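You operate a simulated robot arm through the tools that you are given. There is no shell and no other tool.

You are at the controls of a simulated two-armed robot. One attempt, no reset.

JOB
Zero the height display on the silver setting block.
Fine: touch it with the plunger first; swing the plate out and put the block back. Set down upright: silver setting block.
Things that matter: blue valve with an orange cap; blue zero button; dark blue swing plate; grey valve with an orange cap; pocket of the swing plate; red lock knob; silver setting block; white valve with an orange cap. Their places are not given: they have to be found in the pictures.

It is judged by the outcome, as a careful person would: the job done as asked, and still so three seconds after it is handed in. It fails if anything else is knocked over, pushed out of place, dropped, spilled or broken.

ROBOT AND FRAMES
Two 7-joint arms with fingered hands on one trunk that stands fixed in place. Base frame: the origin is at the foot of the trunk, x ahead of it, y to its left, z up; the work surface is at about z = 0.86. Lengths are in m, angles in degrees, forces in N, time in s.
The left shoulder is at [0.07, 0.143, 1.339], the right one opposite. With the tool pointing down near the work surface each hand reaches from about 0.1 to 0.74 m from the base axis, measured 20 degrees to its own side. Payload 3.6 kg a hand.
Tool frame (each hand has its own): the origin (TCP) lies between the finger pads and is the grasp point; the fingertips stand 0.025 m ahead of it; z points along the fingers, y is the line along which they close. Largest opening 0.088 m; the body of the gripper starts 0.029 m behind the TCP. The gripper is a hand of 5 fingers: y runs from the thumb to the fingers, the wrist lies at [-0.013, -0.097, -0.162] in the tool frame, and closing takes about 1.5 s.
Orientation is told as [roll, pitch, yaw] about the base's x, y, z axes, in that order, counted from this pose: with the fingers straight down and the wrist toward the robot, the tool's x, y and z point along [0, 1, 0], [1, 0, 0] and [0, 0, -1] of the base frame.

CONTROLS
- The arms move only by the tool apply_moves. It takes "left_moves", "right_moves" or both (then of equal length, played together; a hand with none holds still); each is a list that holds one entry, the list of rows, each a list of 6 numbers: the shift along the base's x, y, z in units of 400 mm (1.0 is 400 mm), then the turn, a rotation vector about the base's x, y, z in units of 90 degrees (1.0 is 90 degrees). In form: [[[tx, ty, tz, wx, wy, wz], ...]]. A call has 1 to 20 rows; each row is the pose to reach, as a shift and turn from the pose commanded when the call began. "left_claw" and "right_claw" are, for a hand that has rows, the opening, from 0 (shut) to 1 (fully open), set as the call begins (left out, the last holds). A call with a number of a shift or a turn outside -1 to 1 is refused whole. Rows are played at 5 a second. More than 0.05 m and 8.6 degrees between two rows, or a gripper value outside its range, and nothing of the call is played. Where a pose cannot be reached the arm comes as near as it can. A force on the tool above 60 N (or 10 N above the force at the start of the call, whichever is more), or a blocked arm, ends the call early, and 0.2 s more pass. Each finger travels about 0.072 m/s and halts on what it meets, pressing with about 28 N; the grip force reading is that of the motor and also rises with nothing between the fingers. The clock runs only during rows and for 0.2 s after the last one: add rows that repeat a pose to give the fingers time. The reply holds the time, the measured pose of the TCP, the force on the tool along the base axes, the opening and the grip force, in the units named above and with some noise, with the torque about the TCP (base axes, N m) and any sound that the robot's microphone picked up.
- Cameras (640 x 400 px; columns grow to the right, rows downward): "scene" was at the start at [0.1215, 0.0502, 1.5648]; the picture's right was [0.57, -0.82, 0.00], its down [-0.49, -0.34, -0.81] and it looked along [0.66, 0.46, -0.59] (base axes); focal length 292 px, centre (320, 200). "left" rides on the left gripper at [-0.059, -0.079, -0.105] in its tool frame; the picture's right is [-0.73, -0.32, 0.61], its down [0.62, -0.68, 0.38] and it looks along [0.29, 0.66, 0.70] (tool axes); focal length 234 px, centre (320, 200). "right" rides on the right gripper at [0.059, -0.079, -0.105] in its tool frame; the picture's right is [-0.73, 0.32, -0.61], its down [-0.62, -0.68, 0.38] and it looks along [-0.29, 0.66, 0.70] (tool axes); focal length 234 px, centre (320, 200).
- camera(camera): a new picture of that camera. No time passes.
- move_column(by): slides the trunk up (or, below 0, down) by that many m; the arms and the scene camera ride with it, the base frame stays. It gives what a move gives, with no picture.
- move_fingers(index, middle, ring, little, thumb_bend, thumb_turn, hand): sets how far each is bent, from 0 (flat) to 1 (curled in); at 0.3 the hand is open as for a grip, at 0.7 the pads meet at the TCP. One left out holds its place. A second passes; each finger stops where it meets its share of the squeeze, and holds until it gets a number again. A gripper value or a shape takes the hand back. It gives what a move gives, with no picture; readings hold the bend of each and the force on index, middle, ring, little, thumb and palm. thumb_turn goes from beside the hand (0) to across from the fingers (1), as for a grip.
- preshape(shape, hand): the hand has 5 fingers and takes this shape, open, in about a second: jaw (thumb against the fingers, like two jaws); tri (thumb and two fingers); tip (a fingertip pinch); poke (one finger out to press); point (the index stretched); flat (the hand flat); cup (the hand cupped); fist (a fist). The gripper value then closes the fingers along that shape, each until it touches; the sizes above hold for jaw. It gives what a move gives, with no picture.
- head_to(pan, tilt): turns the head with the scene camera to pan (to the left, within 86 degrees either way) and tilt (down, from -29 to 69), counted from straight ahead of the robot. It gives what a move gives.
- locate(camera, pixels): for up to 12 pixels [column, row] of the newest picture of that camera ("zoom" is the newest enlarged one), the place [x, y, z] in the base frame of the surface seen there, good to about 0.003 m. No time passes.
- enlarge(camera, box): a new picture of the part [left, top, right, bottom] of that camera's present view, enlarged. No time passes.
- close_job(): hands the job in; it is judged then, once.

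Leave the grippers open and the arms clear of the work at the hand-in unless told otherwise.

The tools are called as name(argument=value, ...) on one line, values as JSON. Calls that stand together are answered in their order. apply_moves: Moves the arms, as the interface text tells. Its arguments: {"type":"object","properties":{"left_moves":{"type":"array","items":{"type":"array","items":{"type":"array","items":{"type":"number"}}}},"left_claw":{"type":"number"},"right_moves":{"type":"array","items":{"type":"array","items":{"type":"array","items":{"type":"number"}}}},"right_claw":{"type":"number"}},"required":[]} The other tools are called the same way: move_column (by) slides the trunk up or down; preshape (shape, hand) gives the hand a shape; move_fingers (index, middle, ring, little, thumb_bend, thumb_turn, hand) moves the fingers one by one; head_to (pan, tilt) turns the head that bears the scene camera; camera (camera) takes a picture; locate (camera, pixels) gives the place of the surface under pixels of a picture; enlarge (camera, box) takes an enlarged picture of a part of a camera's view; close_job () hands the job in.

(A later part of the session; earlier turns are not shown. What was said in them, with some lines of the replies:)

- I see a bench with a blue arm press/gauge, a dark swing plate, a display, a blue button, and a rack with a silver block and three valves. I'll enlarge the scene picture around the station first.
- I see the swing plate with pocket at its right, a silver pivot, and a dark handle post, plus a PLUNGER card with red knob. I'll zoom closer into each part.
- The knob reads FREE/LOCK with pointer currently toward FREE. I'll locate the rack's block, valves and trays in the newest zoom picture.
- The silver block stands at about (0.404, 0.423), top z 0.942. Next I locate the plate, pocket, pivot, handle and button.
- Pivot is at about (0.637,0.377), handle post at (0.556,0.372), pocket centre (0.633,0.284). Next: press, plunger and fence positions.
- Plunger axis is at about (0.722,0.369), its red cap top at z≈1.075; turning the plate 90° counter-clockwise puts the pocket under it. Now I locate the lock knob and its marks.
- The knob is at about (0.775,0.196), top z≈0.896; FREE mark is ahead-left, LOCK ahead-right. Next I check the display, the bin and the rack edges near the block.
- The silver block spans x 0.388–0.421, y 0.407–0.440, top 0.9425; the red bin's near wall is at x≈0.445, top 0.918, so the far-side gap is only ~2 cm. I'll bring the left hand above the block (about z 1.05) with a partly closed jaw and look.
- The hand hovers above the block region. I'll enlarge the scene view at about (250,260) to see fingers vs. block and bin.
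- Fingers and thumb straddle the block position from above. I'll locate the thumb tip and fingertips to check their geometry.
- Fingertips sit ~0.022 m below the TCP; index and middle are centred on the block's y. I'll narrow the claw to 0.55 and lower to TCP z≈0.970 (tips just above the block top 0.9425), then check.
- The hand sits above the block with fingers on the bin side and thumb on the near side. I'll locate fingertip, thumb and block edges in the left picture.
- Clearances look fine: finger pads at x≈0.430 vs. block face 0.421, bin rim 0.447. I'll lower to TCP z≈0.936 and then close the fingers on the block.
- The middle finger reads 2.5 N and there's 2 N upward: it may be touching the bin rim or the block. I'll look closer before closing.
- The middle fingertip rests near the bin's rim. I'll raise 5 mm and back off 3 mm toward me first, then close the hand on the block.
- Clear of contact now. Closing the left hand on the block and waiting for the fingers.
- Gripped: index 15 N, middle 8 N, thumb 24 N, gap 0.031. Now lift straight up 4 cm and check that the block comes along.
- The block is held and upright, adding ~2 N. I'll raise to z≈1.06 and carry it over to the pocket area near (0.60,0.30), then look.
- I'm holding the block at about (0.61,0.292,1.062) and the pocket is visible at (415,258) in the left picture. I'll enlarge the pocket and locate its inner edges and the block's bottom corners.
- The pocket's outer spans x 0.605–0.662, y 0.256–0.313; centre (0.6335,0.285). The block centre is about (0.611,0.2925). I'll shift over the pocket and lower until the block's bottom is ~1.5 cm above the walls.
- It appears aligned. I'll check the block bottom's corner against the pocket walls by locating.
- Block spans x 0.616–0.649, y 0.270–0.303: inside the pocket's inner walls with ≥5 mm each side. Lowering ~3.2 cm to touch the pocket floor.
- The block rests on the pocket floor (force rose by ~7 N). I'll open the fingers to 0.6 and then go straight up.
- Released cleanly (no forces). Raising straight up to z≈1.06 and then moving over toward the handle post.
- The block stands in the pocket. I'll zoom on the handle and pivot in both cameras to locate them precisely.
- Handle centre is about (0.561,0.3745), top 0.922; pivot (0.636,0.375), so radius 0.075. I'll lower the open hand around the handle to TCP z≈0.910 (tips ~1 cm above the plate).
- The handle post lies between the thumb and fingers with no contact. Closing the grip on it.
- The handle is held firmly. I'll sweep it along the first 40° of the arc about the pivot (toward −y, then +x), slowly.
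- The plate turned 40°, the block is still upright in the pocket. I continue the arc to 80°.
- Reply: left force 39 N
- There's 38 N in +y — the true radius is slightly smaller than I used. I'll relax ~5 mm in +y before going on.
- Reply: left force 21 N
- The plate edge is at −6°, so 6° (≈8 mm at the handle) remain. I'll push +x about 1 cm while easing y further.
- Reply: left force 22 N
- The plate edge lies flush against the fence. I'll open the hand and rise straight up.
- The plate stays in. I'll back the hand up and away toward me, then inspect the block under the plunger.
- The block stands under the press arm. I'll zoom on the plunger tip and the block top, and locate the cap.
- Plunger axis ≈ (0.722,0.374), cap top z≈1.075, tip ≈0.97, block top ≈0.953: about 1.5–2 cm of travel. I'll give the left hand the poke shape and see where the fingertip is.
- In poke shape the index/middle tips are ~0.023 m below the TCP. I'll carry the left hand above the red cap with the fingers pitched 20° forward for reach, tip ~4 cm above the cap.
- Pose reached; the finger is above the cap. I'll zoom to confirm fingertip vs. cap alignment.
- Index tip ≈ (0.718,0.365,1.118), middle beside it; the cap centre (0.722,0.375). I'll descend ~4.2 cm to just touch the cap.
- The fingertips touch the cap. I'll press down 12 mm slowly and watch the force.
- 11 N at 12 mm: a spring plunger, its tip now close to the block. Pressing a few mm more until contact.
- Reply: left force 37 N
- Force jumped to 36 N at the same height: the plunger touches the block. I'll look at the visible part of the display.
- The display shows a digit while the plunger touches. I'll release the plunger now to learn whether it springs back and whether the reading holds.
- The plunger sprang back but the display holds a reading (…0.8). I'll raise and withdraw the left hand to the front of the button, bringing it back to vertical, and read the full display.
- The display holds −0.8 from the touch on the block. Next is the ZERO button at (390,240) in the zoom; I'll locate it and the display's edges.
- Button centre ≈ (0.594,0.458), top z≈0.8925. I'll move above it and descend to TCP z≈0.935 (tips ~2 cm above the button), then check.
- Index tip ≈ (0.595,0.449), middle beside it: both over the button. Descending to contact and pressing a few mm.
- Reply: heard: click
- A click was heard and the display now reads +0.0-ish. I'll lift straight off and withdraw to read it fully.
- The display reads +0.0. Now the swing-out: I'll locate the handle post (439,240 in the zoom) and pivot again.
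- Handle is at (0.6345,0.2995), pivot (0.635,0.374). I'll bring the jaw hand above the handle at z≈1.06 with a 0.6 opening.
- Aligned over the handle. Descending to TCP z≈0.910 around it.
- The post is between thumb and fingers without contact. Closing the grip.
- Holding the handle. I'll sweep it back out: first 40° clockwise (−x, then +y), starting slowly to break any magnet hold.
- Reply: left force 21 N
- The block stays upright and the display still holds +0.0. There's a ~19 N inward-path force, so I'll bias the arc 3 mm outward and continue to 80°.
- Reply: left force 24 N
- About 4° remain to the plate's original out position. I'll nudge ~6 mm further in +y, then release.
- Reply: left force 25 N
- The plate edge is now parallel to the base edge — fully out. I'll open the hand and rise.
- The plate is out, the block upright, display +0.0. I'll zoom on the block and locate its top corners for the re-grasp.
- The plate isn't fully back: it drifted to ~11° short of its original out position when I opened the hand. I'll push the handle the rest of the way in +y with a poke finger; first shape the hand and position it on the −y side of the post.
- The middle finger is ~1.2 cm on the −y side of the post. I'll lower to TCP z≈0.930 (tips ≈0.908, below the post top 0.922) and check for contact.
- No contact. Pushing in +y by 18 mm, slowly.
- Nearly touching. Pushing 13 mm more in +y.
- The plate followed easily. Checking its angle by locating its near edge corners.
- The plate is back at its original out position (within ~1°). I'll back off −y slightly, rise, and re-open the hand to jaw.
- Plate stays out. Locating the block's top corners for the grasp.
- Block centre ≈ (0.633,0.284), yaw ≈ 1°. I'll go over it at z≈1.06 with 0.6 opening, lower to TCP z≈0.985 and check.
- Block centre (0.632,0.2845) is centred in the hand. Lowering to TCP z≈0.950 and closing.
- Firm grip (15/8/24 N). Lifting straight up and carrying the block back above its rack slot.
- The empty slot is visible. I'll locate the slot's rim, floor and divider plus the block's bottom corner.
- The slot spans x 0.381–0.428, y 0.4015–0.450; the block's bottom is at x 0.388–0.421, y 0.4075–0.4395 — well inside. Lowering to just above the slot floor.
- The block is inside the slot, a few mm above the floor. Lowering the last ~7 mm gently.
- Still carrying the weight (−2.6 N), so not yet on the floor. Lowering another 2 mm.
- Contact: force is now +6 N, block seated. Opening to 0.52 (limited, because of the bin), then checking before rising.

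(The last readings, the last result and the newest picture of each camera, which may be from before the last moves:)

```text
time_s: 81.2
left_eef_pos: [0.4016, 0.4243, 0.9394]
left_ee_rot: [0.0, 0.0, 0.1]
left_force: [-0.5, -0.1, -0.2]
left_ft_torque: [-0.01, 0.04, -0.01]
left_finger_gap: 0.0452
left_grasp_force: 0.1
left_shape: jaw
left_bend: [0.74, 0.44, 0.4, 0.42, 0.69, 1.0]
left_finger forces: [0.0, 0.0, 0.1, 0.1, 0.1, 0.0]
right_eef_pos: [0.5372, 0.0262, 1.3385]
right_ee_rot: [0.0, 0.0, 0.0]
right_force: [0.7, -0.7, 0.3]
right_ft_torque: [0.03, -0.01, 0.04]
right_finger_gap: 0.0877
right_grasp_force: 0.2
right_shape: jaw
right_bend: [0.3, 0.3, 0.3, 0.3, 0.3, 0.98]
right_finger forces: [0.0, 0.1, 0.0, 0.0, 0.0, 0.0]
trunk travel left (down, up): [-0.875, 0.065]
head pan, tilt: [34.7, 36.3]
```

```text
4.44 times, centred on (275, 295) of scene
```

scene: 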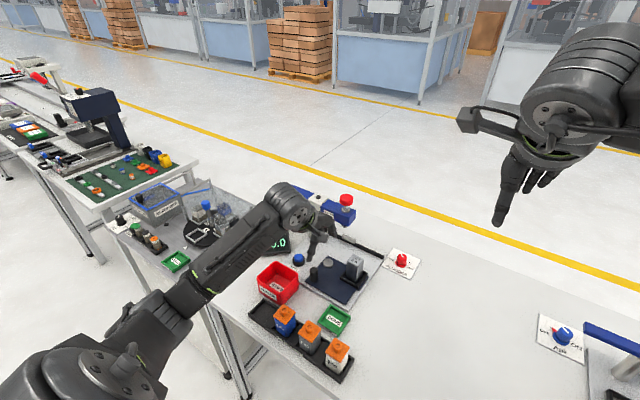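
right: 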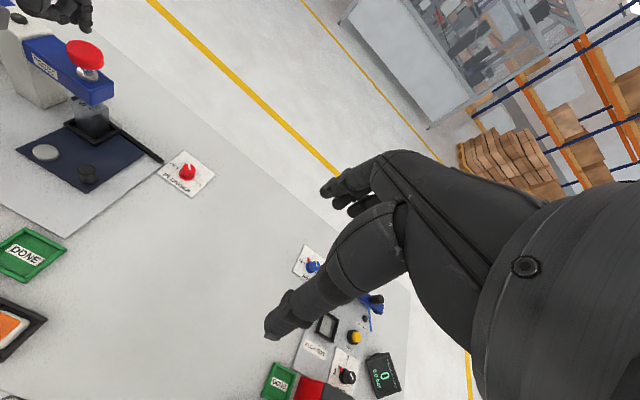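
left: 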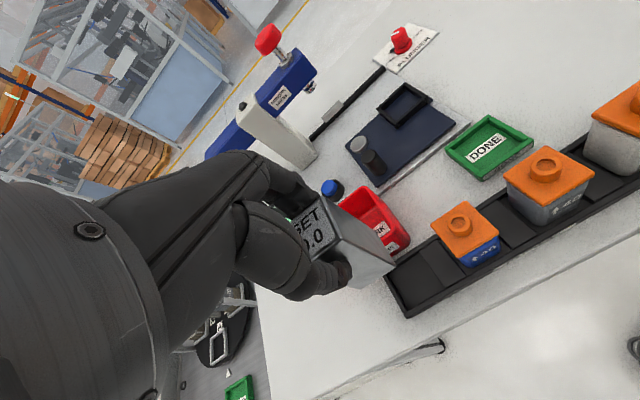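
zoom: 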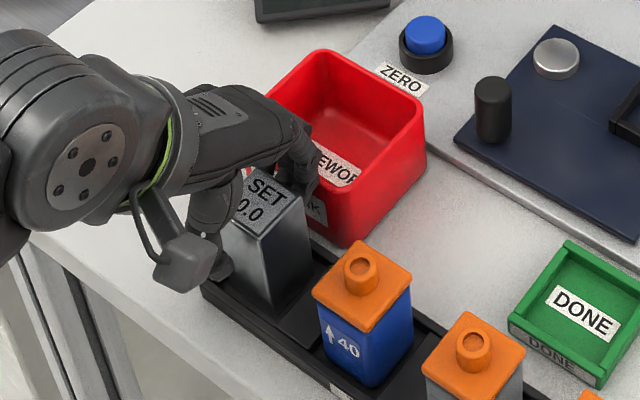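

Released with no contact forces; the block stands upright in its slot. Rising straight up and withdrawing to a clear place.

apply_moves(left_moves=[[[0, 0, 0.03, 0, 0, 0], [0, 0, 0.07, 0, 0, 0], [0, 0, 0.13, 0, 0, 0], [0, 0, 0.21, 0, 0, 0], [0, 0, 0.3, 0, 0, 0], [-0.02, 0.01, 0.4, 0, 0, 0], [-0.06, 0.03, 0.5, 0, 0, 0], [-0.1, 0.06, 0.6, 0, 0, 0], [-0.15, 0.09, 0.7, 0, 0, 0], [-0.2, 0.12, 0.8, 0, 0, 0], [-0.24, 0.135, 0.9, 0, 0, 0], [-0.24, 0.135, 1.0, 0, 0, 0], [-0.24, 0.135, 1.0, 0, 0, 0]]])

camera(camera="scene")

enlarge(camera="scene", box=[230, 170, 430, 390])

camera(camera="left")

```text
time_s: 84.0
left_eef_pos: [0.3224, 0.4776, 1.2754]
left_ee_rot: [0.0, -0.3, 0.1]
left_force: [0.2, -0.9, -0.4]
left_ft_torque: [0.0, -0.02, -0.02]
left_finger_gap: 0.0455
left_grasp_force: 0.1
left_shape: jaw
left_bend: [0.74, 0.44, 0.4, 0.42, 0.69, 1.0]
left_finger forces: [0.0, 0.1, 0.1, 0.0, 0.0, 0.0]
left hand out of reach, approached as far as the arm can: row 11, 12, 13
right_eef_pos: [0.5367, 0.026, 1.3376]
right_ee_rot: [0.0, 0.0, -0.1]
right_force: [0.1, 0.2, -0.5]
right_ft_torque: [-0.03, -0.01, -0.02]
right_finger_gap: 0.0875
right_grasp_force: 0.1
right_shape: jaw
right_bend: [0.3, 0.3, 0.3, 0.3, 0.3, 0.98]
right_finger forces: [0.1, 0.0, 0.1, 0.0, 0.0, 0.0]
trunk travel left (down, up): [-0.875, 0.065]
head pan, tilt: [34.7, 36.3]
```

```text
taken
```

scene: 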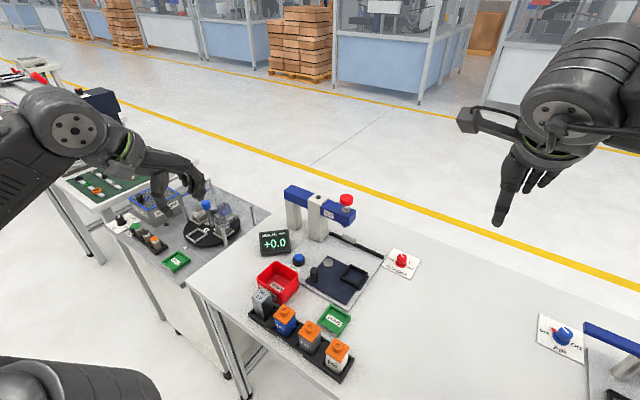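

```text
1.82 times, centred on (330, 280) of scene
```

zoom: 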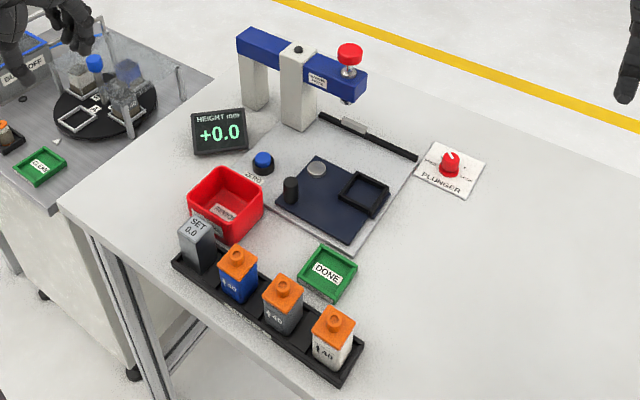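

```text
taken
```

left: 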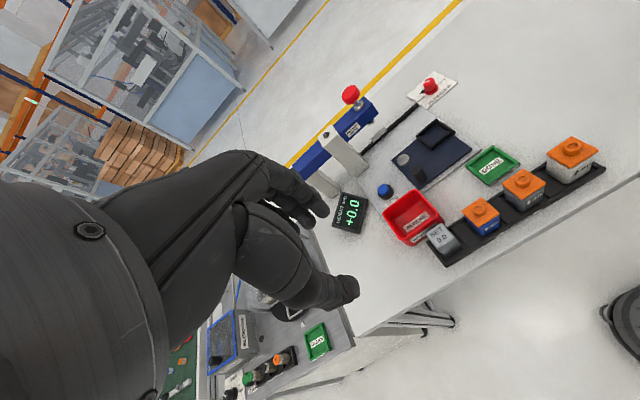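

Everything looks right: display +0.0, plate out, block upright in its slot, knob at FREE. I'll open the left hand fully and take close views to verify.

apply_moves(left_moves=[[[0, 0, 0, 0, 0, 0], [0, 0, 0, 0, 0, 0], [0, 0, 0, 0, 0, 0], [0, 0, 0, 0, 0, 0]]], left_claw=1.0)

enlarge(camera="scene", box=[245, 225, 345, 325])

enlarge(camera="scene", box=[240, 270, 360, 385])

```text
time_s: 85.0
left_eef_pos: [0.3219, 0.4776, 1.2745]
left_ee_rot: [-0.1, -0.3, 0.1]
left_force: [-0.2, -0.1, -0.6]
left_ft_torque: [0.0, 0.01, 0.0]
left_finger_gap: 0.088
left_grasp_force: 0.1
left_shape: jaw
left_bend: [0.3, 0.3, 0.3, 0.3, 0.3, 0.98]
left_finger forces: [0.0, 0.0, 0.0, 0.0, 0.0, 0.0]
right_eef_pos: [0.537, 0.0257, 1.3386]
right_ee_rot: [-0.1, 0.0, 0.0]
right_force: [-0.4, -1.0, -0.1]
right_ft_torque: [0.0, -0.01, 0.02]
right_finger_gap: 0.0875
right_grasp_force: 0.1
right_shape: jaw
right_bend: [0.3, 0.3, 0.3, 0.3, 0.3, 0.98]
right_finger forces: [0.0, 0.0, 0.0, 0.0, 0.0, 0.1]
trunk travel left (down, up): [-0.875, 0.065]
head pan, tilt: [34.7, 36.3]
```

```text
4.00 times, centred on (295, 275) of scene
```

zoom: 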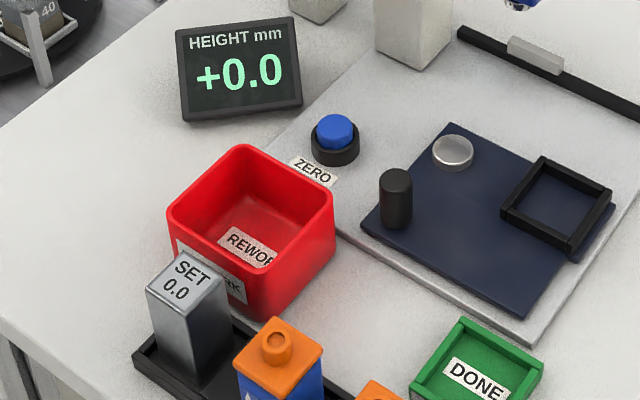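

```text
3.48 times, centred on (300, 328) of scene
```

zoom: 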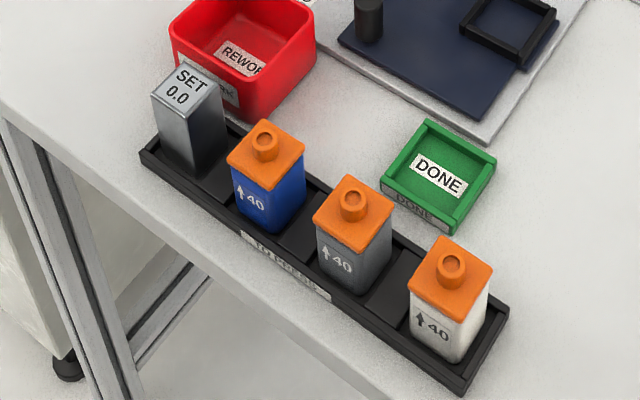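

The display reads +0.0, the block is back upright in its slot, and the swing plate is out. The valves, bin and trays look undisturbed. Both hands are open and the arms are clear, so I'm handing the job in.

close_job()

```text
The job is handed in.
```

The height display now reads +0.0, zeroed on the silver setting block, and I've handed the job in. I don't have the judge's verdict yet.

- **Zeroing:** I put the block in the pocket, swung the plate in and pressed the plunger onto the block. The display held −0.8. The plunger springs back up by itself, so I released it and then pressed ZERO. There was a click and the reading changed to +0.0. I didn't touch the block with the plunger a second time to check it.
- **Swing plate:** It is swung out, within about 1° of where it started. It slipped back about 11° when I let go of the handle, so I pushed it the rest of the way.
- **Setting block:** It is back in its rack slot and standing upright.
- **Bin contact:** While I was lowering for the first grasp, a fingertip touched the red bin's rim at about 2.5 N. I backed off straight away and the bin looks unmoved.
- **Everything else:** The three valves look undisturbed and the lock knob is still at FREE. Both hands are open and clear of the work.
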